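You operate a simulated robot arm through the tools that you are given. There is no shell and no other tool. Be economical: measure what you need, move in short steps, check, and stop when the job is done.

You run a simulated two-armed robot. Do the job below in one go: nothing can be reset, and whatever is moved stays where it is left.

Task
Grind pepper into the small dish and set it on the red placemat.
Fine: stand the pepper mill in the dish, hold it steady with the other hand, then put it back. Set down upright: pepper mill.

Only the result counts: the job must be done as asked and must still hold three seconds after the hand-in. Knocking over, shifting, dropping, spilling or breaking anything else fails it.

Robot
Two 7-joint arms with two-finger parallel grippers on one trunk, on a base that drives. Base frame: it is fixed to the floor where the robot stands at the start and does not move with it; the origin is under the middle of the robot, x ahead of it, y to its left, z up. Lengths are in cm, angles in degrees, forces in N, time in s.
The left shoulder is at the start at [6, 14.3, 99.1], the right one opposite. With the tool pointing down near the work surface each hand reaches from about 30 to 74 cm from the robot's upright axis, wherever it stands, measured 20 degrees to its own side. Places, roughly: pepper mill top [70, 0, 100]; red placemat [50, 20, 80]; small dish [50, 0, 80]. Payload 1.57 kg a hand.
The tool frame of a hand sits at the grasp point between the pads (the TCP): z along the fingers, y along the line on which they close. The tips reach 3 cm beyond it. The gripper opens to 11 cm. The fingers are 2.4 cm wide and 1.2 cm thick; the gripper's body (4.8 by 11.2 cm) begins 7.8 cm behind the TCP.
Orientation is told as [roll, pitch, yaw] about the base's x, y, z axes, in that order, counted from this pose: with the fingers straight down and closing along the base's y, the tool's x points along the base's -x, its y along +y and its z along -z.

Tools
- The arms move only by the tool step_arm. It takes "left_deltas", "right_deltas" or both (then of equal length, played together; a hand with none holds still); each is one flat list of numbers, 7 for each row, row after row: the shift along the tool's x, y, z in cm, then the turn, a rotation vector about the tool's x, y, z in degrees, then the closure, from 0 (fully open) to 1 (shut). In form: [x, y, z, ax, ay, az, hand, x, y, z, ax, ay, az, hand, ...]. A call has 1 to 20 rows; each row shifts and turns the commanded pose from where the row before left it, along the tool's axes as they then stand. Each row takes 0.2 s and may step no farther than 5 cm and 8.6 degrees from the row before; otherwise, or with a gripper value out of range, the whole call is refused. Where a pose cannot be reached the arm comes as near as it can. A force on the tool above 40 N (or 10 N above the force at the start of the call, whichever is more), or a blocked arm, ends the call early, and 0.2 s more pass. The fingers move at their own pace (about 4.5 cm/s each) and stop on an object; they squeeze with about 25 N. The grip force told is the motor's: it shows also when the fingers shut on nothing. Time passes only in rows, and 0.2 s behind the last, so rows that do not move let the fingers close. It gives the time, the measured TCP pose, the force on the tool (base axes), the opening and the grip force at its end, in the units of the frame above (readings bear some noise), with the torque about the TCP (base axes, N m) and any sound that the robot's microphone picked up, and new pictures: "show" is both (left out), scene, wrist or none (wrist: the cameras of the hands that moved).
- Cameras (640 x 400 px; columns grow to the right, rows downward): "scene" is now at [4.83, -0.08, 160.18]; the picture's right is [-0.01, -1.00, 0.00], its down [-0.76, 0.00, -0.65] and it looks along [0.65, -0.00, -0.76] (base axes); focal length 274 px, centre (320, 200). "left" rides on the left gripper at [7, -1.6, -14.1] in its tool frame; the picture's right is [0.23, 0.97, 0.00], its down [-0.86, 0.20, -0.48] and it looks along [-0.47, 0.11, 0.88] (tool axes); focal length 222 px, centre (320, 200). "right" rides on the right gripper at [7, 1.6, -14.1] in its tool frame; the picture's right is [-0.23, 0.97, 0.00], its down [-0.86, -0.20, -0.48] and it looks along [-0.47, -0.11, 0.88] (tool axes); focal length 222 px, centre (320, 200). There is no depth. A picture from a camera that has moved, and an enlarged one, comes with that camera's place and axes in the base frame and with its lens.
- slide_trunk(by): slides the trunk up (or, below 0, down) by that many cm; the arms and the scene camera ride with it, the base frame stays. It gives what a move gives, with no picture.
- roll_base(legs): drives the robot by 1 to 6 legs, each [ahead, left, turn to the left] in cm, cm and degrees, along the robot's own axes; the way and the turn of a leg run together, so that a leg with both is an arc; at most 150 cm and 180 degrees a leg. The arms and the cameras ride along, it lands a little off, and it stops where it bumps. It gives what a move gives, and a new picture of the scene camera.
- turn_head(pan, tilt): turns the head with the scene camera to pan (to the left, within 86 degrees either way) and tilt (down, from -29 to 69), counted from straight ahead of the robot. It gives what a move gives, and a new picture of the scene camera.
- inspect(camera, box): a new picture of the part [left, top, right, bottom] of that camera's present view, enlarged. It takes no simulated time.
- sign_off(): hands the job in; it is judged then, once.

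Go step by step. Nothing tells you exact positions but the pictures and the camera data: compare them with the known pose of the tool, close in by small moves and look again before you grip or let go. The budget is 120 turns and 260 pictures, counting those below and the enlarged ones. Unless the task says otherwise, let go and move clear before handing in, and close with one line.

The tools are called after ">>>" by a JSON object that holds its "api" and its "payload". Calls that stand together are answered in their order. step_arm: Moves the arms, as the interface text tells. Its arguments: {"type":"object","properties":{"left_deltas":{"type":"array","items":{"type":"number"}},"right_deltas":{"type":"array","items":{"type":"number"}},"show":{"type":"string","enum":["both","scene","wrist","none"]}},"required":[]} The other tools are called the same way: slide_trunk (by) slides the trunk up or down; roll_base (legs) drives the base; turn_head (pan, tilt) turns the head that bears the scene camera; inspect (camera, box) takes an enlarged picture of a part of a camera's view; sign_off () hands the job in.

At the start:

```text
clock: 0.0
left_tool_pos: [52.03, 22.69, 115.54]
left_tcp_rot: [0.0, -0.1, 0.1]
left_force: [0.3, 0.5, -0.1]
left_wrist_torque: [-0.04, 0.02, 0.02]
left_grip_width: 11.0
left_grip_force: 0.0
right_tool_pos: [49.39, -19.96, 115.65]
right_tcp_rot: [0.1, -0.1, 0.0]
right_force: [0.2, -0.2, -0.2]
right_wrist_torque: [-0.02, 0.04, 0.01]
right_grip_width: 11.0
right_grip_force: 0.1
trunk travel left (down, up): [-59.0, 0.0]
robot x, y, heading: [-0.02, -0.03, -0.1]
head pan, tilt: [-0.3, 49.1]
```

scene: 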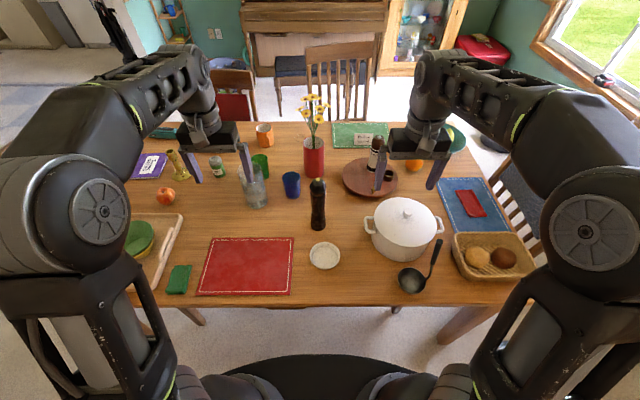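
right: 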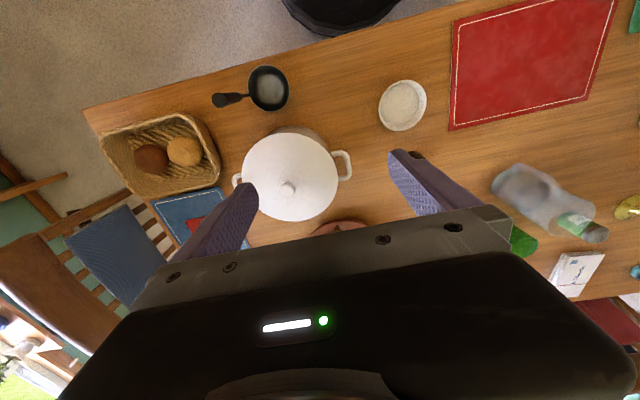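
left: 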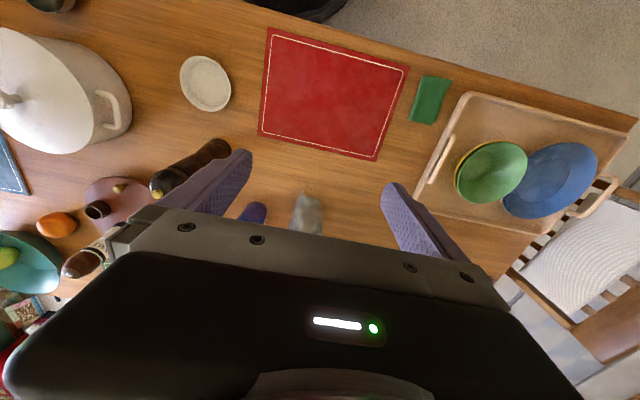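

I see the black pepper mill just past the small white dish, with the red placemat to the left. I'll enlarge the views before moving.

>>> {"api": "inspect", "payload": {"camera": "scene", "box": [270, 160, 370, 290]}}

>>> {"api": "inspect", "payload": {"camera": "left", "box": [130, 20, 290, 220]}}

>>> {"api": "inspect", "payload": {"camera": "right", "box": [340, 50, 640, 240]}}

```text
3.08 times, centred on (320, 225) of scene
camera zoom: at [4.83, -0.08, 160.18], right [-0.01, -1.0, 0.0], down [-0.76, 0.0, -0.65], along [0.65, 0.0, -0.76], focal length 844 px, centre (320, 123)
```

zoom: 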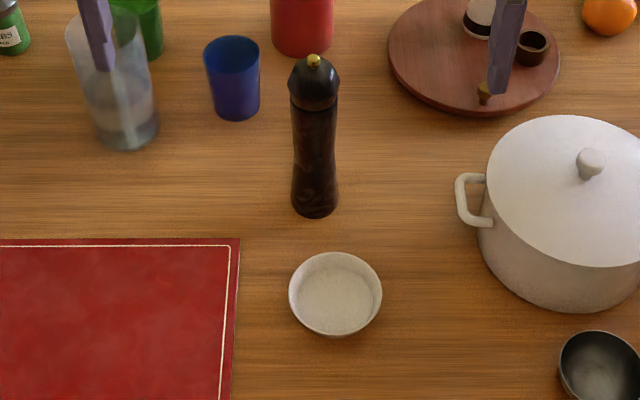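

```text
2.00 times, centred on (210, 120) of left
camera zoom: at [45.19, 21.13, 129.61], right [-0.23, 0.97, 0.0], down [0.85, 0.2, 0.48], along [0.47, 0.11, -0.88], focal length 444 px, centre (540, 360)
```

zoom: 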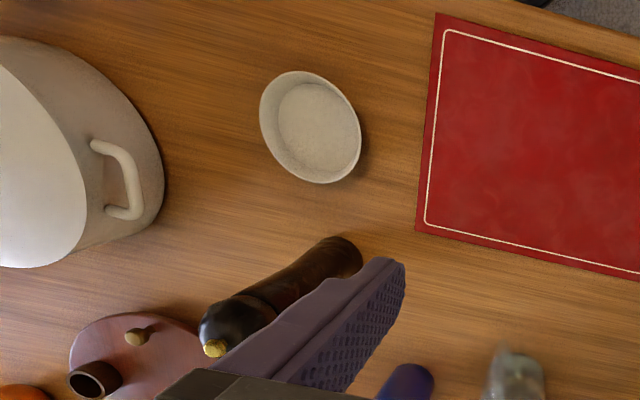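

```text
2.11 times, centred on (490, 145) of right
camera zoom: at [42.52, -18.24, 129.75], right [0.23, 0.97, 0.0], down [0.85, -0.2, 0.48], along [0.47, -0.11, -0.88], focal length 468 px, centre (-38, 316)
```

zoom: 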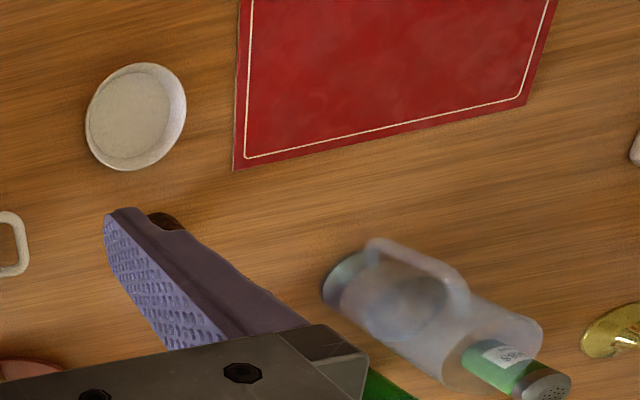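

The mill stands near [65, 0.6], about 25 cm tall, and the dish is near [51, -2]. My plan is for the left hand to grip the mill body from the side, while the right hand comes from above to turn its head. First I'll turn the left hand while it is up high.

>>> {"api": "step_arm", "payload": {"left_deltas": [0, 0, 0, 0, 0, 7.5, 0, 0, 0, 0, 0, 0, 7.5, 0, 0, 0, 0, 0, 0, 7.5, 0, 0, 0, 0, 0, 0, 7.5, 0, 0, 0, 0, 0, -8.2, 0, 0, 0, 0, 0, 0, -8.2, 0, 0, 0, 0, 0, 0, -8.2, 0, 0, 0, 0, 0, 0, -8.2, 0, 0, 0, 0, 0, 0, -8.2, 0, 0, 0, 0, 0, 0, -8.2, 0, 0, 0, 0, 0, 0, -8.2, 0, 0, 0, 0, 0, 0, -8.2, 0, 0]}}

```text
clock: 2.6
left_tool_pos: [52.06, 22.83, 115.46]
left_tcp_rot: [-0.2, -65.7, -29.8]
left_force: [-0.5, 0.0, 0.0]
left_wrist_torque: [0.0, -0.04, -0.03]
left_grip_width: 11.0
left_grip_force: 0.0
right_tool_pos: [49.35, -19.82, 115.69]
right_tcp_rot: [0.0, -0.3, 0.0]
right_force: [0.1, 0.7, -0.6]
right_wrist_torque: [-0.02, 0.0, 0.02]
right_grip_width: 11.0
right_grip_force: 0.0
trunk travel left (down, up): [-59.0, 0.0]
robot x, y, heading: [0.1, 0.1, 0.0]
head pan, tilt: [-0.3, 49.1]
camera scene: at [4.81, 0.05, 160.18], right [-0.01, -1.0, 0.0], down [-0.76, 0.0, -0.66], along [0.66, 0.0, -0.76], focal length 274 px, centre (320, 200)
camera left: at [37.69, 29.35, 114.89], right [0.4, 0.89, -0.21], down [0.03, 0.22, 0.98], along [0.91, -0.4, 0.06], focal length 222 px, centre (320, 200)
```

scene: 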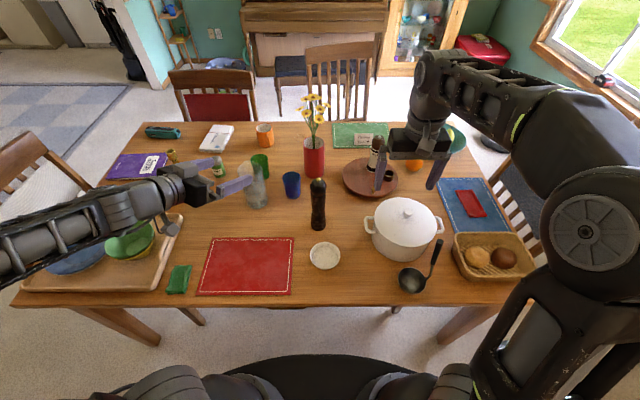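
left: 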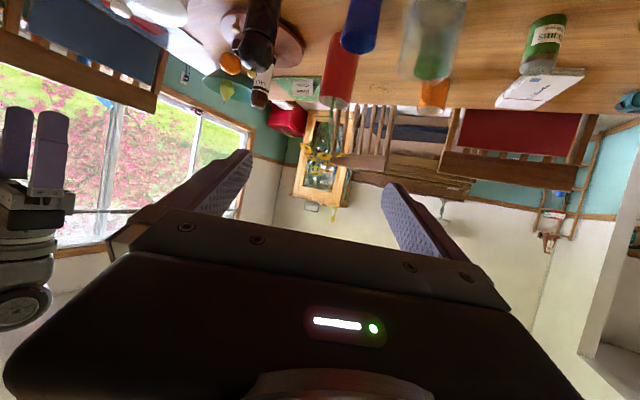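

The left arm runs rather low, so I'll reduce the tilt to about 50° and move to a pregrasp behind the mill.

>>> {"api": "step_arm", "payload": {"left_deltas": [0, 0, 0, 0, 8, 0, 0, 0, 0, 0, 0, 7.7, 0, 0, 1.09, -1.59, 2.79, 0, 0, 0, 0, 1.09, -1.59, 2.79, 0, 0, 0, 0, 1.09, -1.59, 2.79, 0, 0, 0, 0, 1.09, -1.59, 2.79, 0, 0, 0, 0, 1.09, -1.59, 2.79, 0, 0, 0, 0, 1.09, -1.59, 2.79, 0, 0, 0, 0]}}

```text
clock: 4.4
left_tool_pos: [54.81, 10.14, 99.61]
left_tcp_rot: [0.1, -49.9, -30.1]
left_force: [0.0, -0.4, 0.2]
left_wrist_torque: [0.02, 0.01, -0.02]
left_grip_width: 10.98
left_grip_force: 0.1
right_tool_pos: [49.47, -19.96, 115.59]
right_tcp_rot: [-0.1, 0.0, 0.1]
right_force: [0.0, -0.2, -0.4]
right_wrist_torque: [0.01, 0.02, 0.0]
right_grip_width: 11.01
right_grip_force: 0.1
trunk travel left (down, up): [-59.0, 0.0]
robot x, y, heading: [0.1, -0.27, -0.2]
head pan, tilt: [-0.3, 49.1]
camera scene: at [4.9, -0.19, 160.18], right [-0.01, -1.0, 0.0], down [-0.76, 0.0, -0.65], along [0.65, 0.0, -0.76], focal length 274 px, centre (320, 200)
camera left: at [40.84, 16.48, 103.41], right [0.36, 0.92, -0.17], down [0.26, 0.08, 0.96], along [0.9, -0.39, -0.21], focal length 222 px, centre (320, 200)
```

scene: 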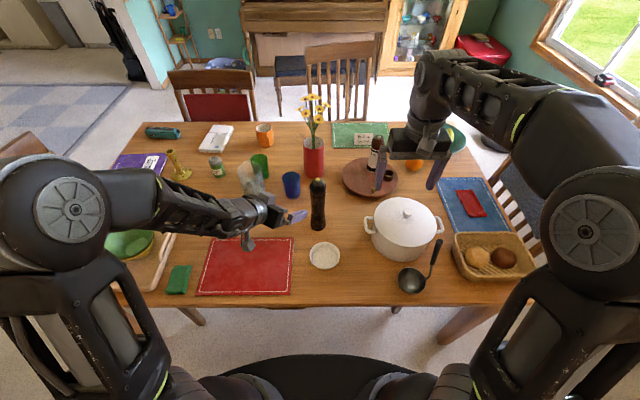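
left: 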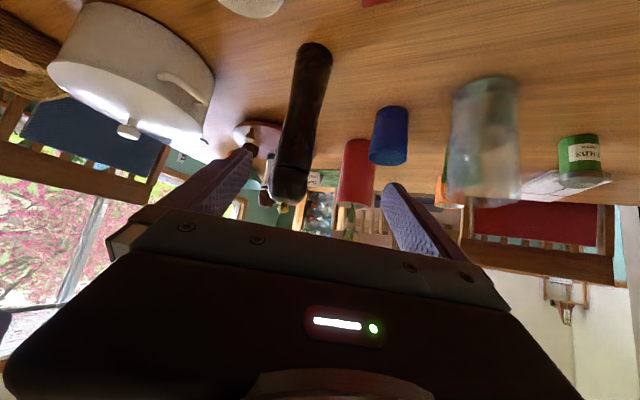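

The mill now measures at about [64.7, 1.0]. I'll line up sideways and move closer.

>>> {"api": "step_arm", "payload": {"left_deltas": [1, -1.46, 3, 0, 0, 0, 0, 1, -1.46, 3, 0, 0, 0, 0]}}

>>> {"api": "inspect", "payload": {"camera": "left", "box": [180, 0, 460, 260]}}

```text
clock: 5.0
left_tool_pos: [56.19, 6.02, 94.21]
left_tcp_rot: [0.1, -50.0, -30.1]
left_force: [0.2, -0.4, 0.6]
left_wrist_torque: [0.0, -0.03, -0.04]
left_grip_width: 11.0
left_grip_force: 0.0
right_tool_pos: [49.48, -20.02, 115.59]
right_tcp_rot: [-0.1, -0.1, -0.1]
right_force: [0.2, 0.3, 0.7]
right_wrist_torque: [0.0, 0.02, -0.01]
right_grip_width: 11.01
right_grip_force: 0.0
trunk travel left (down, up): [-59.0, 0.0]
robot x, y, heading: [0.1, -0.24, 0.3]
head pan, tilt: [-0.3, 49.1]
camera scene: at [4.84, -0.13, 160.18], right [-0.01, -1.0, 0.0], down [-0.76, 0.0, -0.65], along [0.65, 0.0, -0.76], focal length 274 px, centre (320, 200)
camera left: at [42.21, 12.28, 98.05], right [0.36, 0.92, -0.17], down [0.26, 0.08, 0.96], along [0.9, -0.39, -0.21], focal length 222 px, centre (320, 200)
```

scene: 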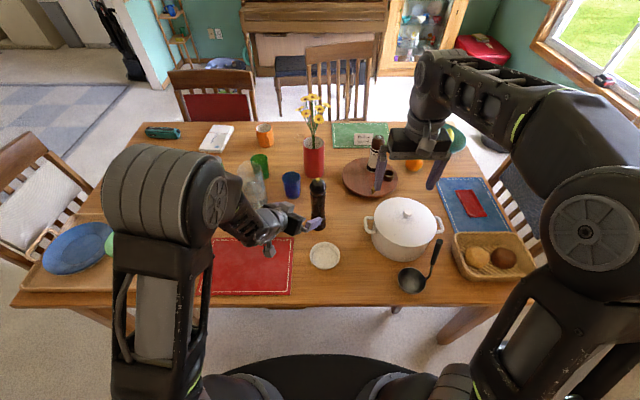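
left: 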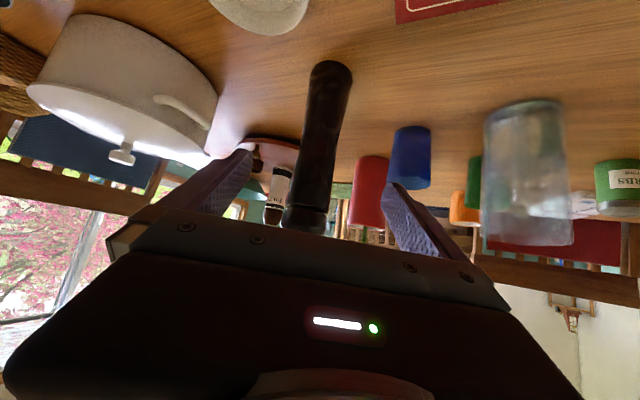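

```text
1.54 times, centred on (320, 130) of left
camera zoom: at [42.21, 12.28, 98.05], right [0.36, 0.92, -0.17], down [0.26, 0.08, 0.96], along [0.9, -0.39, -0.21], focal length 342 px, centre (320, 308)
```

zoom: 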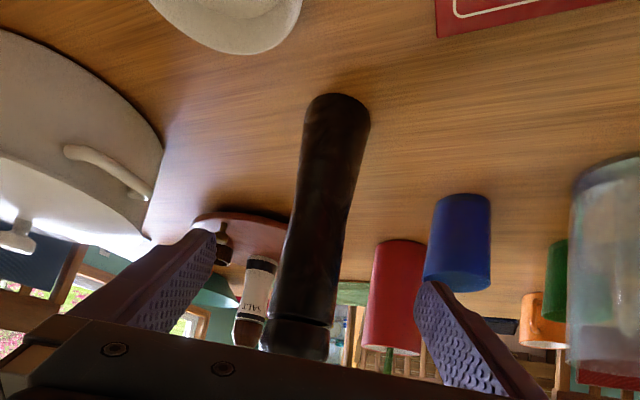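

The mill is centred between the fingers. I'll advance straight along the fingers.

>>> {"api": "step_arm", "payload": {"left_deltas": [0, 0.1, 3.2, 0, 0, 0, 0, 0, 0.1, 3.2, 0, 0, 0, 0, 0, 0, 3.2, 0, 0, 0, 0, 0, 0, 3.2, 0, 0, 0, 0]}}

>>> {"api": "inspect", "payload": {"camera": "scene", "box": [250, 150, 370, 280]}}

```text
clock: 6.0
left_tool_pos: [64.8, 1.24, 86.02]
left_tcp_rot: [0.1, -50.0, -30.1]
left_force: [-0.6, -0.3, -0.6]
left_wrist_torque: [0.04, 0.01, 0.02]
left_grip_width: 11.0
left_grip_force: 0.0
right_tool_pos: [49.4, -19.79, 115.64]
right_tcp_rot: [0.0, 0.0, 0.1]
right_force: [0.3, 0.4, 0.7]
right_wrist_torque: [0.0, 0.01, -0.01]
right_grip_width: 11.01
right_grip_force: 0.1
trunk travel left (down, up): [-59.0, 0.0]
robot x, y, heading: [-0.12, 0.28, -0.2]
head pan, tilt: [-0.3, 49.1]
camera scene: at [4.89, -0.1, 160.18], right [-0.01, -1.0, 0.0], down [-0.76, 0.0, -0.65], along [0.65, 0.0, -0.76], focal length 274 px, centre (320, 200)
camera left: at [50.84, 7.56, 89.8], right [0.36, 0.92, -0.17], down [0.26, 0.08, 0.96], along [0.9, -0.39, -0.21], focal length 222 px, centre (320, 200)
```

scene: 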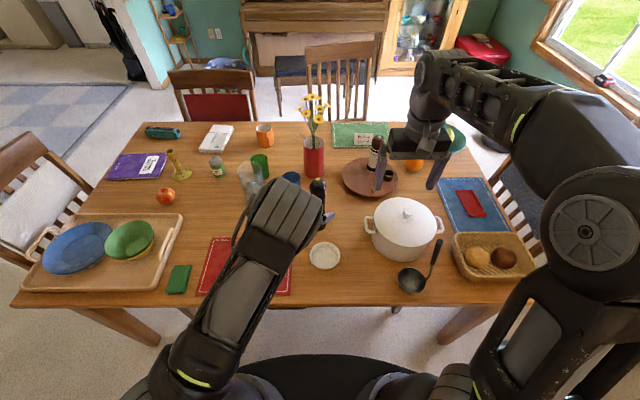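
left: 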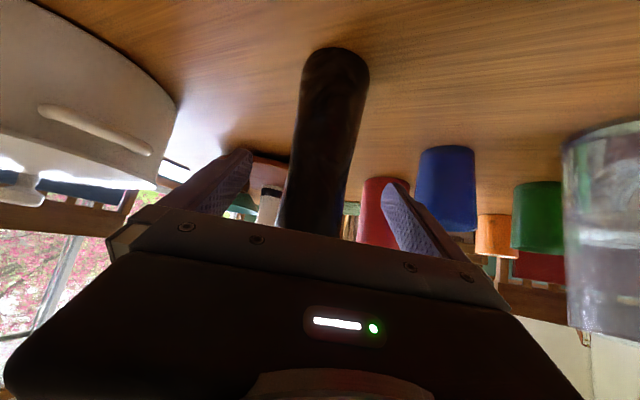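

```text
3.08 times, centred on (310, 215) of scene
camera zoom: at [4.89, -0.1, 160.18], right [-0.01, -1.0, 0.0], down [-0.76, 0.0, -0.65], along [0.65, 0.0, -0.76], focal length 844 px, centre (351, 154)
```

zoom: 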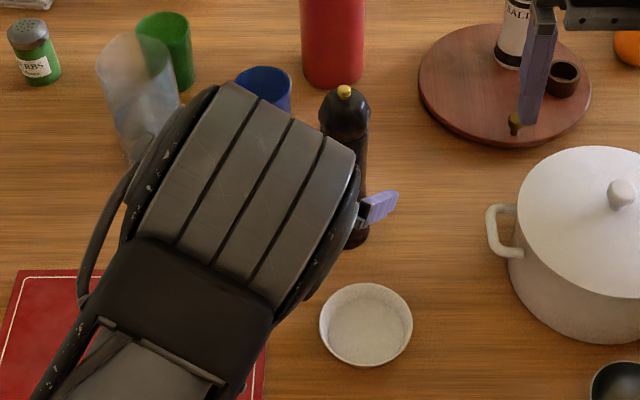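

The mill sits between the pads, so I'm closing the left hand.

>>> {"api": "step_arm", "payload": {"left_deltas": [0, -0.15, 0, 0, 0, 0, 0, 0, 0, 0, 0, 0, 0, 1, 0, 0, 0, 0, 0, 0, 1, 0, 0, 0, 0, 0, 0, 1, 0, 0, 0, 0, 0, 0, 1, 0, 0, 0, 0, 0, 0, 1, 0, 0, 0, 0, 0, 0, 1], "show": "wrist"}}

```text
clock: 7.6
left_tool_pos: [64.74, 1.09, 86.09]
left_tcp_rot: [0.1, -49.9, -30.0]
left_force: [-0.8, -0.8, -0.3]
left_wrist_torque: [-0.07, 0.04, -0.03]
left_grip_width: 4.85
left_grip_force: 25.4
right_tool_pos: [49.28, -19.82, 115.6]
right_tcp_rot: [0.0, -0.1, 0.0]
right_force: [-0.3, 0.9, 0.7]
right_wrist_torque: [0.01, -0.01, -0.01]
right_grip_width: 11.01
right_grip_force: 0.1
trunk travel left (down, up): [-59.0, 0.0]
robot x, y, heading: [0.18, -0.14, 0.0]
head pan, tilt: [-0.3, 49.1]
camera left: at [50.69, 7.43, 89.84], right [0.36, 0.92, -0.17], down [0.26, 0.08, 0.96], along [0.9, -0.39, -0.21], focal length 222 px, centre (320, 200)
```

left: 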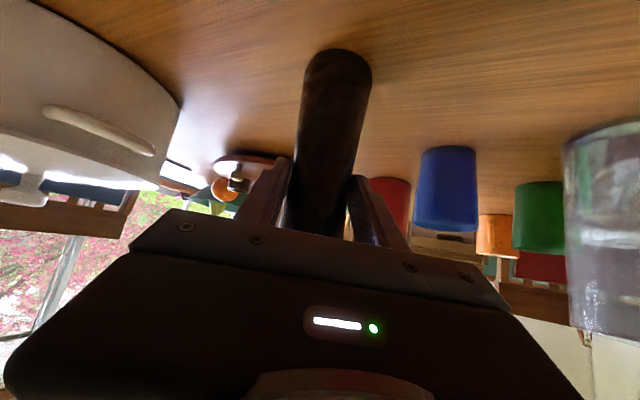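

The grip is firm and the TCP is at [64.74, 1.09, 86.09], which I'll use for the return. Now I'll lift and carry the mill over the dish.

>>> {"api": "step_arm", "payload": {"left_deltas": [-0.77, 0, -0.64, 0, 0, 0, 1, -1.8, 0, -1.5, 0, 0, 0, 1, -1.8, 0, -1.5, 0, 0, 0, 1, -1.8, 0, -1.5, 0, 0, 0, 1, 1.3, -1.86, -1.546, 0, 0, 0, 1, 1.3, -1.86, -1.546, 0, 0, 0, 1, 1.3, -1.86, -1.546, 0, 0, 0, 1, 1.3, -1.86, -1.546, 0, 0, 0, 1, 1.3, -1.86, -1.546, 0, 0, 0, 1, 0, 0, 0, 0, 0, 0, 1]}}

>>> {"api": "inspect", "payload": {"camera": "left", "box": [200, 0, 440, 150]}}

>>> {"api": "inspect", "payload": {"camera": "right", "box": [340, 30, 540, 230]}}

>>> {"api": "inspect", "payload": {"camera": "scene", "box": [260, 170, 380, 290]}}

```text
clock: 9.8
left_tool_pos: [51.37, -1.99, 93.98]
left_tcp_rot: [-0.1, -49.9, -29.9]
left_force: [-1.3, -0.1, -3.8]
left_wrist_torque: [0.03, 0.04, -0.03]
left_grip_width: 4.88
left_grip_force: 24.6
right_tool_pos: [49.5, -19.83, 115.72]
right_tcp_rot: [0.1, 0.1, -0.1]
right_force: [0.7, 0.3, -0.5]
right_wrist_torque: [0.0, 0.01, -0.02]
right_grip_width: 10.99
right_grip_force: 0.1
trunk travel left (down, up): [-59.0, 0.0]
robot x, y, heading: [0.04, 0.04, 0.1]
head pan, tilt: [-0.3, 49.1]
camera scene: at [4.92, -0.06, 160.17], right [-0.01, -1.0, 0.0], down [-0.76, 0.0, -0.65], along [0.65, 0.0, -0.76], focal length 274 px, centre (320, 200)
camera left: at [37.36, 4.38, 97.84], right [0.36, 0.92, -0.17], down [0.26, 0.08, 0.96], along [0.9, -0.39, -0.21], focal length 222 px, centre (320, 200)
```

scene: 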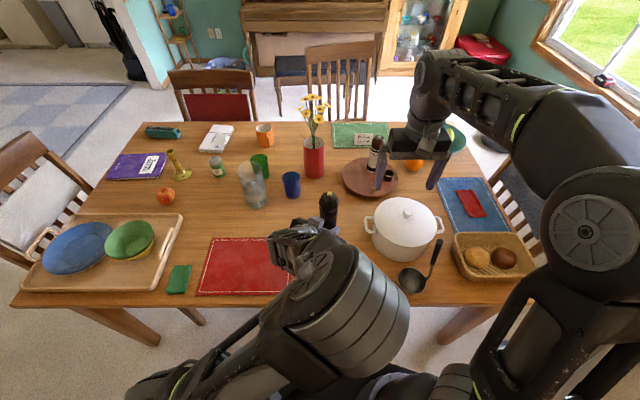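
left: 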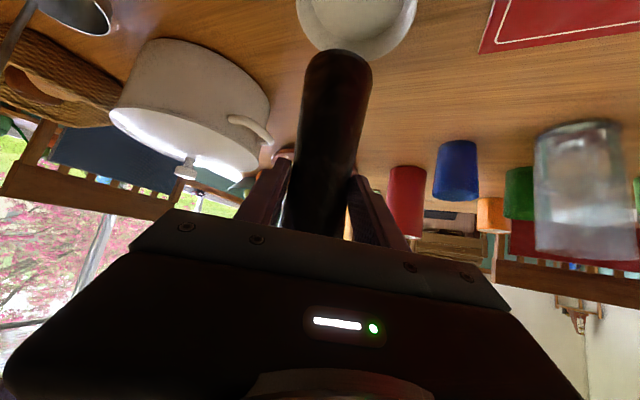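

```text
2.67 times, centred on (320, 75) of left
camera zoom: at [37.36, 4.38, 97.84], right [0.36, 0.92, -0.17], down [0.26, 0.08, 0.96], along [0.9, -0.39, -0.21], focal length 592 px, centre (320, 533)
```

zoom: 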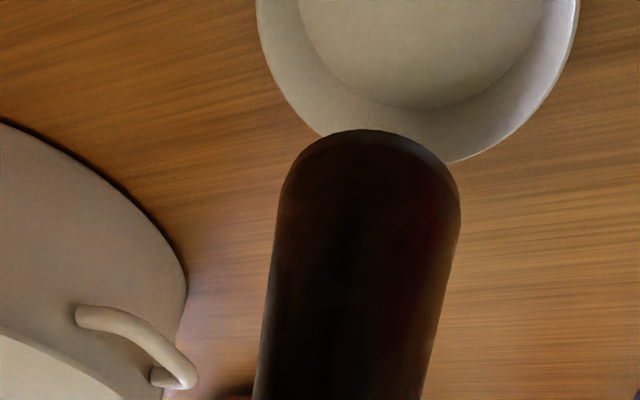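

```text
2.00 times, centred on (440, 130) of right
camera zoom: at [42.59, -18.22, 129.72], right [0.23, 0.97, 0.0], down [0.85, -0.2, 0.48], along [0.47, -0.11, -0.88], focal length 444 px, centre (80, 340)
```

zoom: 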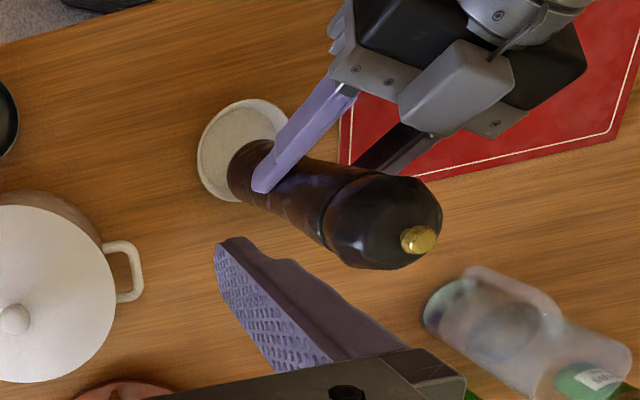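

```text
3.33 times, centred on (320, 230) of scene
camera zoom: at [4.92, -0.06, 160.17], right [-0.01, -1.0, 0.0], down [-0.76, 0.0, -0.65], along [0.65, 0.0, -0.76], focal length 914 px, centre (320, 100)
```

zoom: 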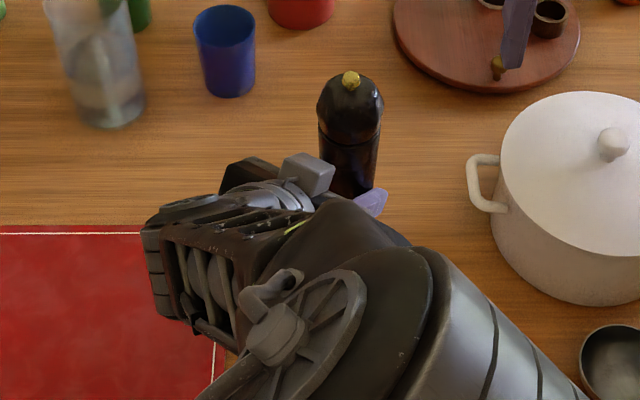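

The mill is centred over the dish within about half a centimetre. I'll lower it to rim height and check.

>>> {"api": "step_arm", "payload": {"left_deltas": [1.15, 0, 0.965, 0, 0, 0, 1, 1.15, 0, 0.965, 0, 0, 0, 1, 1.15, 0, 0.965, 0, 0, 0, 1, 0, 0, 0, 0, 0, 0, 1]}}

>>> {"api": "inspect", "payload": {"camera": "left", "box": [200, 0, 440, 150]}}

>>> {"api": "inspect", "payload": {"camera": "right", "box": [340, 30, 540, 230]}}

```text
clock: 10.8
left_tool_pos: [51.35, -1.98, 89.52]
left_tcp_rot: [0.0, -50.0, -30.0]
left_force: [-0.1, -0.7, -3.1]
left_wrist_torque: [0.05, 0.04, 0.02]
left_grip_width: 4.88
left_grip_force: 24.7
right_tool_pos: [49.33, -19.91, 115.58]
right_tcp_rot: [0.0, 0.0, -0.1]
right_force: [0.2, 0.2, -0.5]
right_wrist_torque: [-0.02, 0.02, -0.01]
right_grip_width: 11.0
right_grip_force: 0.1
trunk travel left (down, up): [-59.0, 0.0]
robot x, y, heading: [-0.17, 0.16, 0.2]
head pan, tilt: [-0.3, 49.1]
camera scene: at [4.83, -0.08, 160.18], right [-0.01, -1.0, 0.0], down [-0.76, 0.0, -0.65], along [0.65, 0.0, -0.76], focal length 274 px, centre (320, 200)
camera left: at [37.34, 4.39, 93.3], right [0.36, 0.92, -0.17], down [0.26, 0.08, 0.96], along [0.9, -0.39, -0.21], focal length 222 px, centre (320, 200)
```

scene: 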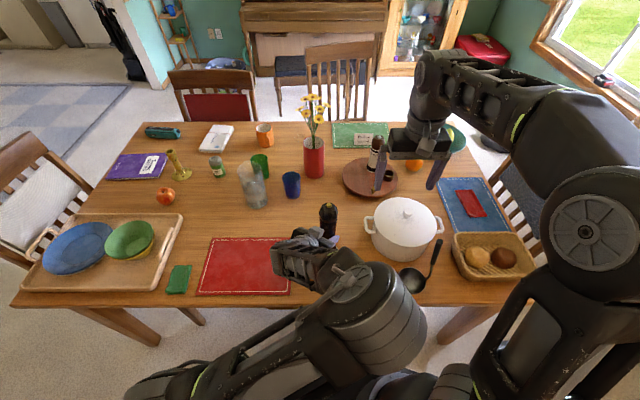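
left: 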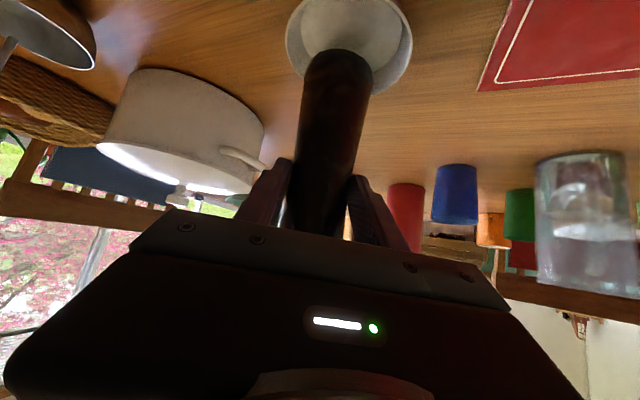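

```text
2.67 times, centred on (320, 75) of left
camera zoom: at [37.34, 4.39, 93.3], right [0.36, 0.92, -0.17], down [0.26, 0.08, 0.96], along [0.9, -0.39, -0.21], focal length 592 px, centre (320, 533)
```

zoom: 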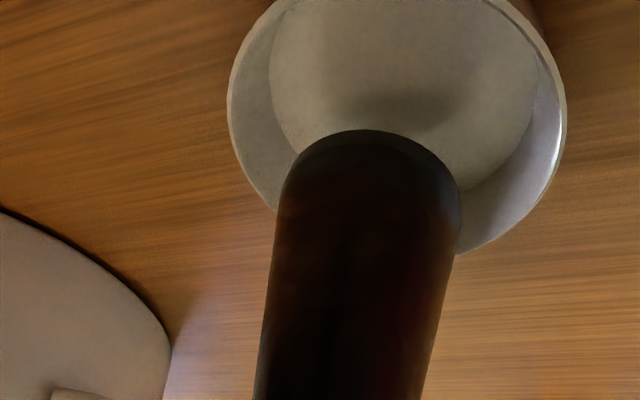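

```text
2.00 times, centred on (440, 130) of right
camera zoom: at [42.52, -18.24, 129.75], right [0.23, 0.97, 0.0], down [0.85, -0.2, 0.48], along [0.47, -0.11, -0.88], focal length 444 px, centre (80, 340)
```

zoom: 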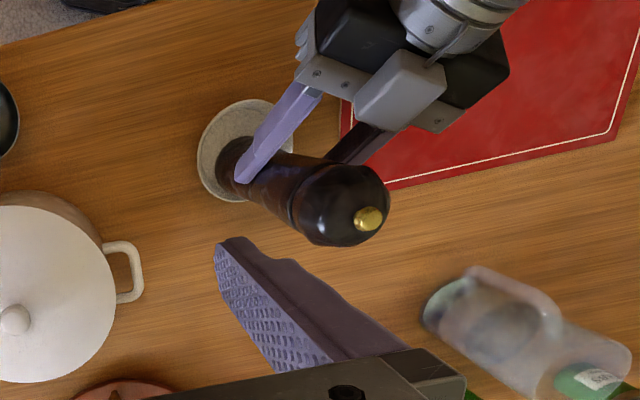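

The mill sits slightly beyond and to the right of the dish centre. I'll correct by about (-1.2, +0.6) and lower a little more.

>>> {"api": "step_arm", "payload": {"left_deltas": [0.86, -0.08, -1.03, 0, 0, 0, 1, 0.57, 0, 0.48, 0, 0, 0, 1, 0, 0, 0, 0, 0, 0, 1], "show": "none"}}

>>> {"api": "inspect", "payload": {"camera": "left", "box": [200, 0, 440, 150]}}

>>> {"api": "inspect", "payload": {"camera": "right", "box": [390, 60, 490, 160]}}

```text
clock: 11.6
left_tool_pos: [50.16, -1.41, 88.71]
left_tcp_rot: [0.0, -50.0, -29.9]
left_force: [1.0, 0.0, -3.1]
left_wrist_torque: [0.06, 0.06, 0.01]
left_grip_width: 4.87
left_grip_force: 25.3
right_tool_pos: [49.37, -19.87, 115.61]
right_tcp_rot: [0.0, 0.0, 0.0]
right_force: [0.1, 0.3, 0.0]
right_wrist_torque: [0.01, 0.0, 0.0]
right_grip_width: 11.01
right_grip_force: 0.0
trunk travel left (down, up): [-59.0, 0.0]
robot x, y, heading: [0.35, -0.2, -0.1]
head pan, tilt: [-0.3, 49.1]
```

```text
2.67 times, centred on (320, 75) of left
camera zoom: at [36.17, 4.98, 92.56], right [0.36, 0.92, -0.17], down [0.26, 0.08, 0.96], along [0.9, -0.39, -0.21], focal length 592 px, centre (320, 533)
```

zoom: 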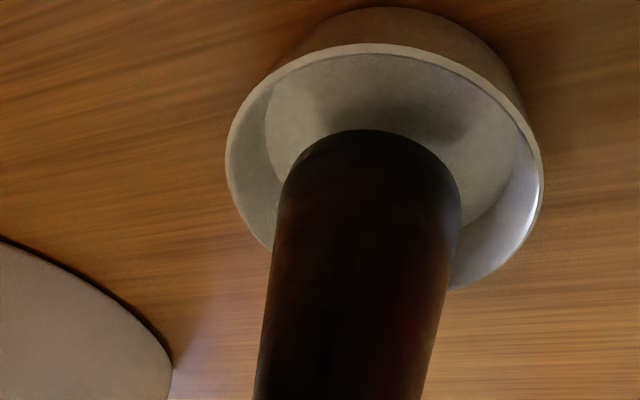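

```text
4.00 times, centred on (440, 110) of right
camera zoom: at [42.51, -18.24, 129.75], right [0.23, 0.97, 0.0], down [0.85, -0.2, 0.48], along [0.47, -0.11, -0.88], focal length 888 px, centre (-160, 560)
```

zoom: 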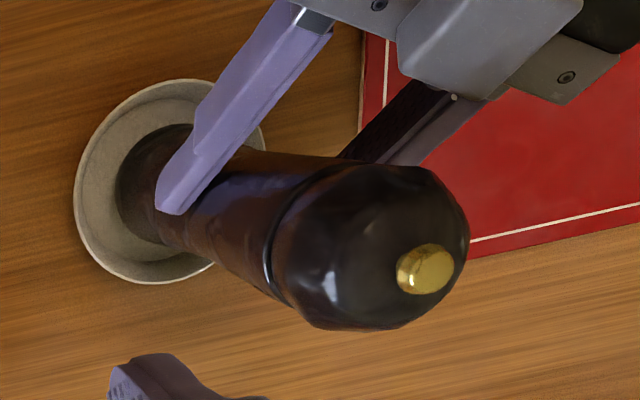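

It's nearly centred. I'll make one small correction, then lower toward contact with the dish floor.

>>> {"api": "step_arm", "payload": {"left_deltas": [0.21, 0.16, -0.25, 0, 0, 0, 1, 0.38, 0, 0.32, 0, 0, 0, 1, 0.38, 0, 0.32, 0, 0, 0, 1, 0, 0, 0, 0, 0, 0, 1], "show": "none"}}

>>> {"api": "inspect", "payload": {"camera": "left", "box": [200, 0, 440, 150]}}

```text
clock: 12.6
left_tool_pos: [49.91, -1.14, 87.81]
left_tcp_rot: [0.2, -50.0, -30.0]
left_force: [0.8, 0.6, -3.4]
left_wrist_torque: [0.04, 0.01, 0.02]
left_grip_width: 4.86
left_grip_force: 24.9
right_tool_pos: [49.4, -19.86, 115.58]
right_tcp_rot: [-0.1, 0.0, 0.0]
right_force: [0.0, -0.6, 0.2]
right_wrist_torque: [0.03, -0.01, 0.0]
right_grip_width: 10.98
right_grip_force: 0.0
trunk travel left (down, up): [-59.0, 0.0]
robot x, y, heading: [0.11, 0.04, -0.2]
head pan, tilt: [-0.3, 49.1]
```

```text
2.67 times, centred on (320, 75) of left
camera zoom: at [35.98, 5.28, 91.6], right [0.36, 0.92, -0.17], down [0.26, 0.08, 0.96], along [0.9, -0.39, -0.21], focal length 592 px, centre (320, 533)
```

zoom: 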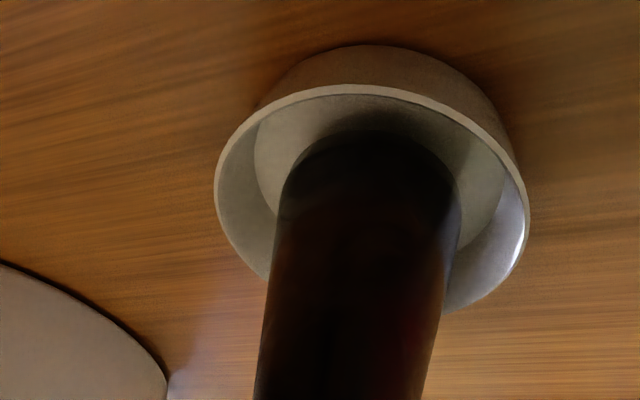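

It's well centred inside the dish. I'm lowering gently until it touches.

>>> {"api": "step_arm", "payload": {"left_deltas": [0.23, 0, 0.19, 0, 0, 0, 1, 0.23, 0, 0.19, 0, 0, 0, 1, 0, 0, 0, 0, 0, 0, 1], "show": "none"}}

```text
clock: 13.4
left_tool_pos: [49.92, -1.08, 87.21]
left_tcp_rot: [0.0, -49.9, -30.0]
left_force: [-0.3, 0.1, -3.7]
left_wrist_torque: [0.03, 0.03, -0.01]
left_grip_width: 4.87
left_grip_force: 24.7
right_tool_pos: [49.49, -19.94, 115.71]
right_tcp_rot: [0.0, -0.1, 0.0]
right_force: [0.0, -0.9, 0.2]
right_wrist_torque: [-0.05, -0.01, 0.0]
right_grip_width: 10.99
right_grip_force: 0.0
trunk travel left (down, up): [-59.0, 0.0]
robot x, y, heading: [-0.41, -0.25, -0.0]
head pan, tilt: [-0.3, 49.1]
```

>>> {"api": "step_arm", "payload": {"left_deltas": [0.15, 0, 0.13, 0, 0, 0, 1, 0.15, 0, 0.13, 0, 0, 0, 1, 0, 0, 0, 0, 0, 0, 1], "show": "none"}}

```text
clock: 14.2
left_tool_pos: [49.97, -1.0, 86.77]
left_tcp_rot: [0.1, -49.9, -30.0]
left_force: [-0.6, 0.0, -3.5]
left_wrist_torque: [0.03, 0.04, -0.03]
left_grip_width: 4.84
left_grip_force: 25.0
right_tool_pos: [49.37, -19.9, 115.68]
right_tcp_rot: [0.0, -0.1, 0.1]
right_force: [1.0, -0.7, 0.7]
right_wrist_torque: [-0.02, -0.01, 0.01]
right_grip_width: 11.01
right_grip_force: 0.0
trunk travel left (down, up): [-59.0, 0.0]
robot x, y, heading: [-0.19, -0.03, 0.2]
head pan, tilt: [-0.3, 49.1]
```

>>> {"api": "step_arm", "payload": {"left_deltas": [0.15, 0, 0.13, 0, 0, 0, 1, 0, 0, 0, 0, 0, 0, 1], "show": "none"}}

```text
clock: 14.8
left_tool_pos: [49.94, -0.96, 86.52]
left_tcp_rot: [0.1, -49.9, -30.1]
left_force: [-0.1, -0.1, -4.0]
left_wrist_torque: [0.0, 0.04, -0.01]
left_grip_width: 4.88
left_grip_force: 25.1
right_tool_pos: [49.39, -19.84, 115.53]
right_tcp_rot: [-0.1, -0.1, 0.1]
right_force: [0.5, 0.3, -0.8]
right_wrist_torque: [0.03, -0.01, 0.02]
right_grip_width: 11.01
right_grip_force: 0.0
trunk travel left (down, up): [-59.0, 0.0]
robot x, y, heading: [-0.3, 0.32, -0.2]
head pan, tilt: [-0.3, 49.1]
```

>>> {"api": "step_arm", "payload": {"left_deltas": [0.11, 0, 0.1, 0, 0, 0, 1, 0, 0, 0, 0, 0, 0, 1], "show": "wrist"}}

```text
clock: 15.4
left_tool_pos: [49.87, -0.96, 86.51]
left_tcp_rot: [0.1, -50.1, -30.1]
left_force: [1.0, 1.5, 6.2]
left_wrist_torque: [0.01, 0.15, -0.03]
left_grip_width: 4.87
left_grip_force: 25.4
right_tool_pos: [49.26, -19.94, 115.67]
right_tcp_rot: [-0.1, -0.2, 0.0]
right_force: [0.4, 0.6, -0.6]
right_wrist_torque: [-0.01, 0.04, -0.03]
right_grip_width: 11.02
right_grip_force: 0.1
trunk travel left (down, up): [-59.0, 0.0]
robot x, y, heading: [-0.09, 0.1, -0.0]
head pan, tilt: [-0.3, 49.1]
camera left: at [35.94, 5.32, 90.31], right [0.36, 0.92, -0.17], down [0.26, 0.08, 0.96], along [0.9, -0.39, -0.21], focal length 222 px, centre (320, 200)
```

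left: 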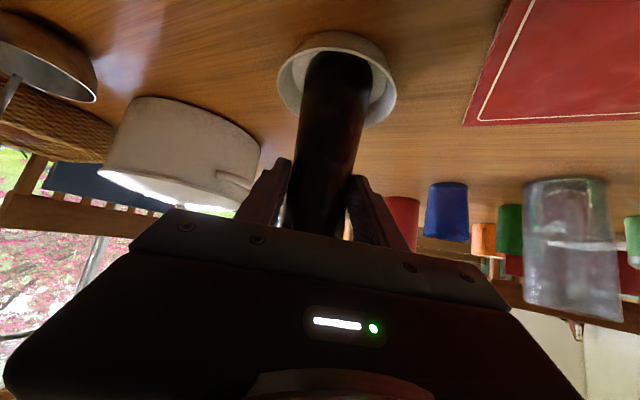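

I felt contact at about 10 N, so the mill is now standing in the dish with the left hand holding its body. Next I'll bring the right hand above the mill head.

>>> {"api": "step_arm", "payload": {"right_deltas": [-0.12, 3.15, -0.5, 0, 0, 0, 0, -0.12, 3.15, 0, 0, 0, 0, 0, -0.12, 3.15, 0, 0, 0, 0, 0, -0.12, 3.15, 0, 0, 0, 0, 0]}}

```text
clock: 16.4
left_tool_pos: [50.04, -1.0, 86.51]
left_tcp_rot: [-0.1, -50.1, -30.0]
left_force: [1.1, 3.1, 9.5]
left_wrist_torque: [-0.02, -0.16, -0.01]
left_grip_width: 4.85
left_grip_force: 24.5
right_tool_pos: [49.8, -7.32, 116.14]
right_tcp_rot: [0.0, -0.2, -0.2]
right_force: [-0.5, -0.6, 0.7]
right_wrist_torque: [0.0, 0.05, 0.01]
right_grip_width: 11.02
right_grip_force: 0.0
trunk travel left (down, up): [-59.0, 0.0]
robot x, y, heading: [0.12, 0.12, 0.1]
head pan, tilt: [-0.3, 49.1]
camera scene: at [4.78, -0.01, 160.19], right [-0.01, -1.0, 0.0], down [-0.76, 0.0, -0.66], along [0.66, 0.0, -0.76], focal length 274 px, centre (320, 200)
camera right: at [42.92, -5.64, 130.32], right [0.23, 0.97, 0.0], down [0.85, -0.2, 0.48], along [0.47, -0.11, -0.88], focal length 222 px, centre (320, 200)
```

scene: 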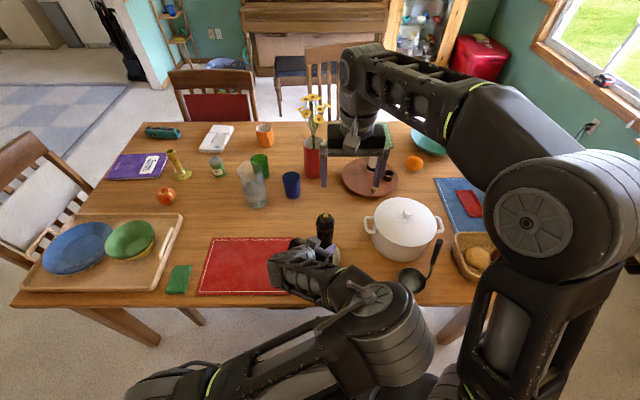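
right: 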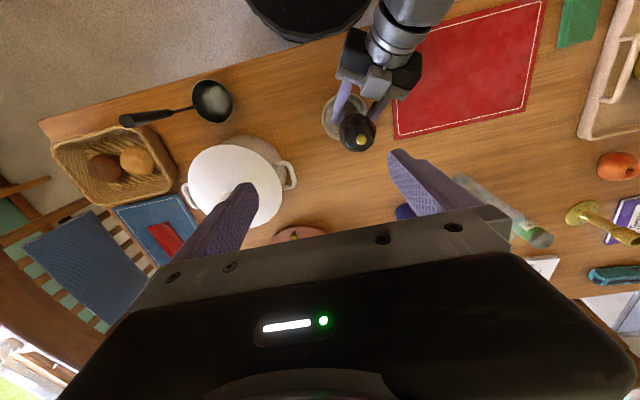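

The head appears near [50.4, -1.4]. I'll centre over it and come down partway to check.

>>> {"api": "step_arm", "payload": {"right_deltas": [-0.2, 3, 0, 0, 0, 0, 0, -0.2, 3, 0, 0, 0, 0, 0, 0, 0, 3, 0, 0, 0, 0, 0, 0, 3, 0, 0, 0, 0]}}

>>> {"api": "inspect", "payload": {"camera": "scene", "box": [260, 150, 400, 290]}}

```text
clock: 17.4
left_tool_pos: [49.97, -0.97, 86.68]
left_tcp_rot: [0.1, -50.1, -30.1]
left_force: [2.0, 0.6, 11.4]
left_wrist_torque: [-0.23, -0.23, 0.03]
left_grip_width: 4.86
left_grip_force: 25.1
right_tool_pos: [50.05, -3.43, 110.14]
right_tcp_rot: [0.0, 0.0, 0.1]
right_force: [0.0, 0.9, 0.1]
right_wrist_torque: [0.03, 0.0, 0.0]
right_grip_width: 10.96
right_grip_force: 0.0
right hand out of reach, approached as far as the arm can: row 2
trunk travel left (down, up): [-59.0, 0.0]
robot x, y, heading: [-0.41, -0.06, -0.2]
head pan, tilt: [-0.3, 49.1]
camera scene: at [4.74, -0.11, 160.19], right [-0.01, -1.0, 0.0], down [-0.76, 0.0, -0.66], along [0.66, 0.0, -0.76], focal length 274 px, centre (320, 200)
camera right: at [43.17, -1.7, 124.27], right [0.23, 0.97, 0.0], down [0.85, -0.2, 0.48], along [0.47, -0.11, -0.88], focal length 222 px, centre (320, 200)
```

scene: 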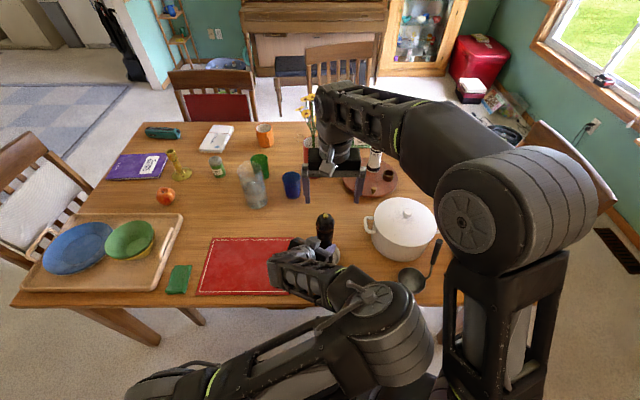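
right: 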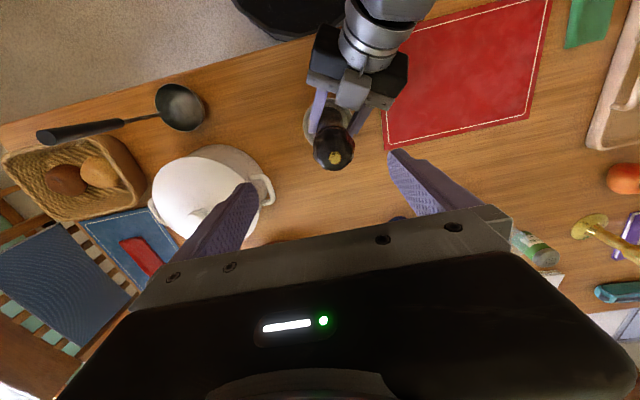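

```text
2.86 times, centred on (330, 220) of scene
camera zoom: at [4.74, -0.11, 160.19], right [-0.01, -1.0, 0.0], down [-0.76, 0.0, -0.66], along [0.66, 0.0, -0.76], focal length 784 px, centre (291, 143)
```

zoom: 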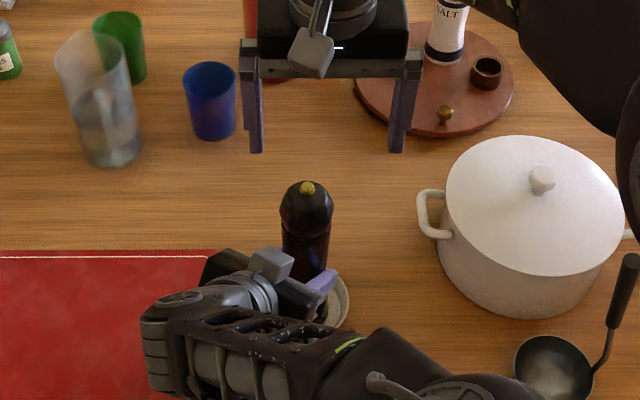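

The right hand stopped short at y ≈ -3.4 because of its reach limit up high. I'll try moving left again now that it is lower.

>>> {"api": "step_arm", "payload": {"right_deltas": [0, 0, 2, 0, 0, 0, 0, -0.1, 1, 0, 0, 0, 0, 0, -0.1, 1, 0, 0, 0, 0, 0]}}

>>> {"api": "inspect", "payload": {"camera": "scene", "box": [260, 150, 400, 290]}}

```text
clock: 18.2
left_tool_pos: [49.93, -0.96, 86.62]
left_tcp_rot: [0.0, -50.0, -30.1]
left_force: [1.4, -0.2, 11.8]
left_wrist_torque: [-0.18, -0.16, -0.01]
left_grip_width: 4.88
left_grip_force: 25.0
right_tool_pos: [50.19, -1.3, 108.23]
right_tcp_rot: [-0.1, 0.0, -0.1]
right_force: [-1.3, -0.2, 0.4]
right_wrist_torque: [0.02, 0.03, -0.05]
right_grip_width: 11.01
right_grip_force: 0.1
trunk travel left (down, up): [-59.0, 0.0]
robot x, y, heading: [0.32, 0.19, 0.2]
head pan, tilt: [-0.3, 49.1]
camera scene: at [4.74, -0.06, 160.18], right [-0.01, -1.0, 0.0], down [-0.76, 0.0, -0.66], along [0.66, 0.0, -0.76], focal length 274 px, centre (320, 200)
camera right: at [43.35, 0.39, 122.26], right [0.23, 0.97, 0.0], down [0.85, -0.2, 0.48], along [0.47, -0.11, -0.88], focal length 222 px, centre (320, 200)
```

scene: 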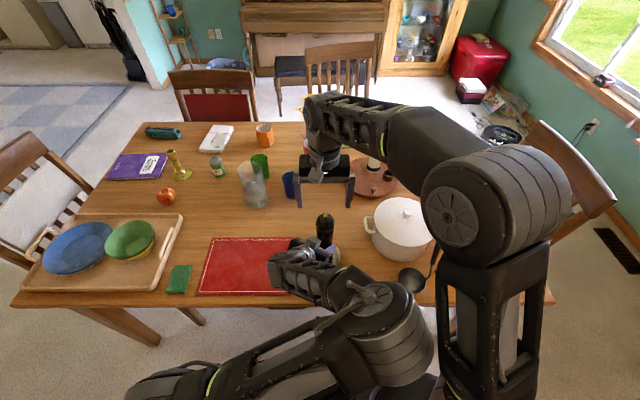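
right: 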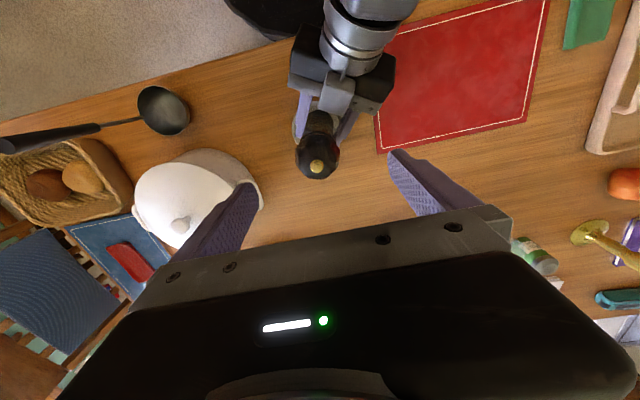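

```text
2.86 times, centred on (330, 220) of scene
camera zoom: at [4.74, -0.06, 160.18], right [-0.01, -1.0, 0.0], down [-0.76, 0.0, -0.66], along [0.66, 0.0, -0.76], focal length 784 px, centre (291, 143)
```

zoom: 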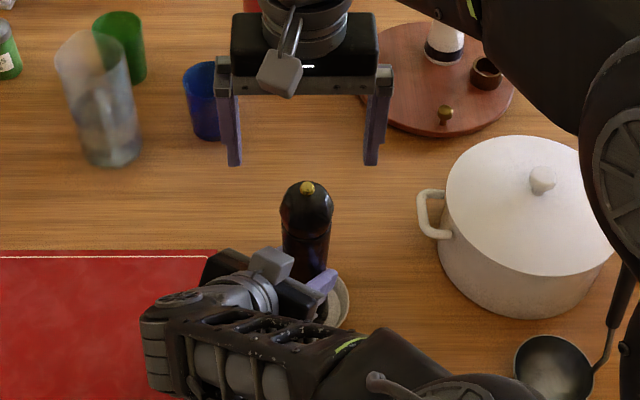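

The mill knob sits near [50.9, -1.7]. I'll partly close the right hand to about 7.5 cm to clear the left hand, then lower it around the head.

>>> {"api": "step_arm", "payload": {"right_deltas": [-0.7, -0.35, 0, 0, 0, 0, 0.32, 0, 0, 0, 0, 0, 0, 0.32, 0, 0, 0, 0, 0, 0, 0.32, 0, 0, 2.5, 0, 0, 0, 0.32]}}

>>> {"api": "inspect", "payload": {"camera": "scene", "box": [260, 150, 400, 290]}}

>>> {"api": "inspect", "payload": {"camera": "right", "box": [220, 60, 420, 260]}}

```text
clock: 19.2
left_tool_pos: [49.87, -1.13, 86.53]
left_tcp_rot: [0.1, -50.0, -30.1]
left_force: [0.8, -0.4, 12.6]
left_wrist_torque: [-0.23, -0.19, -0.04]
left_grip_width: 4.85
left_grip_force: 24.5
right_tool_pos: [51.02, -1.64, 105.64]
right_tcp_rot: [0.0, 0.0, -0.1]
right_force: [1.5, -0.1, -0.4]
right_wrist_torque: [-0.01, -0.01, 0.04]
right_grip_width: 7.48
right_grip_force: 0.0
trunk travel left (down, up): [-59.0, 0.0]
robot x, y, heading: [0.19, 0.01, 0.0]
head pan, tilt: [-0.3, 49.1]
camera scene: at [4.74, -0.08, 160.19], right [-0.01, -1.0, 0.0], down [-0.76, 0.0, -0.66], along [0.66, 0.0, -0.76], focal length 274 px, centre (320, 200)
camera right: at [44.13, 0.05, 119.78], right [0.23, 0.97, 0.0], down [0.85, -0.2, 0.48], along [0.47, -0.11, -0.88], focal length 222 px, centre (320, 200)
```

scene: 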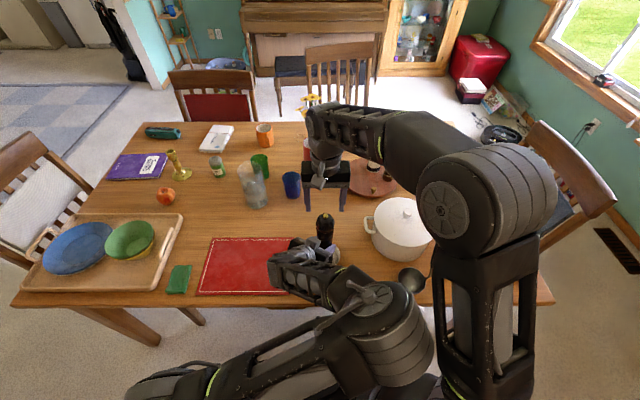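
right: 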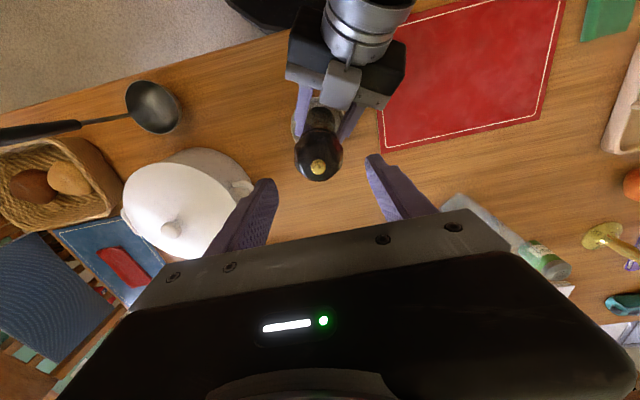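

```text
2.86 times, centred on (330, 220) of scene
camera zoom: at [4.74, -0.08, 160.19], right [-0.01, -1.0, 0.0], down [-0.76, 0.0, -0.66], along [0.66, 0.0, -0.76], focal length 784 px, centre (291, 143)
```

zoom: 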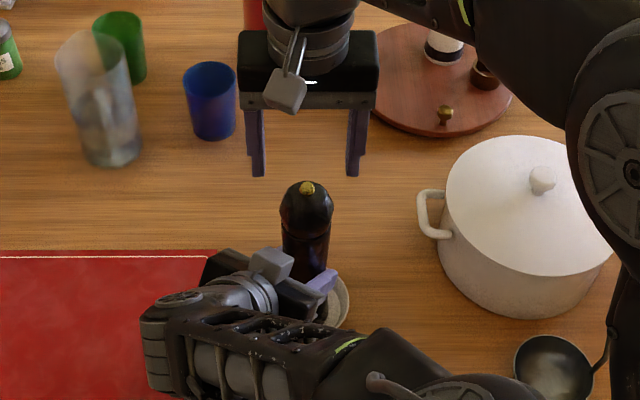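

```text
2.00 times, centred on (320, 160) of right
camera zoom: at [44.13, 0.05, 119.78], right [0.23, 0.97, 0.0], down [0.85, -0.2, 0.48], along [0.47, -0.11, -0.88], focal length 444 px, centre (320, 280)
```

zoom: 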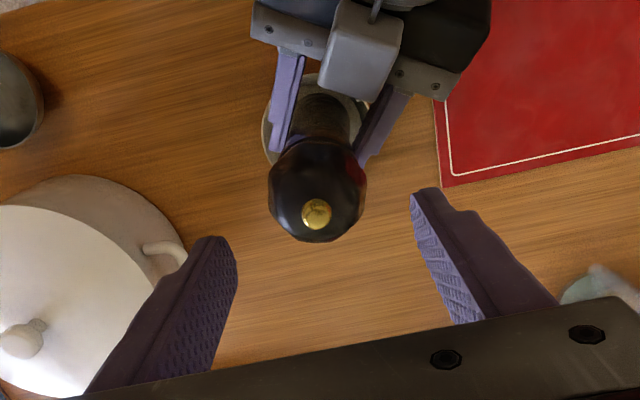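

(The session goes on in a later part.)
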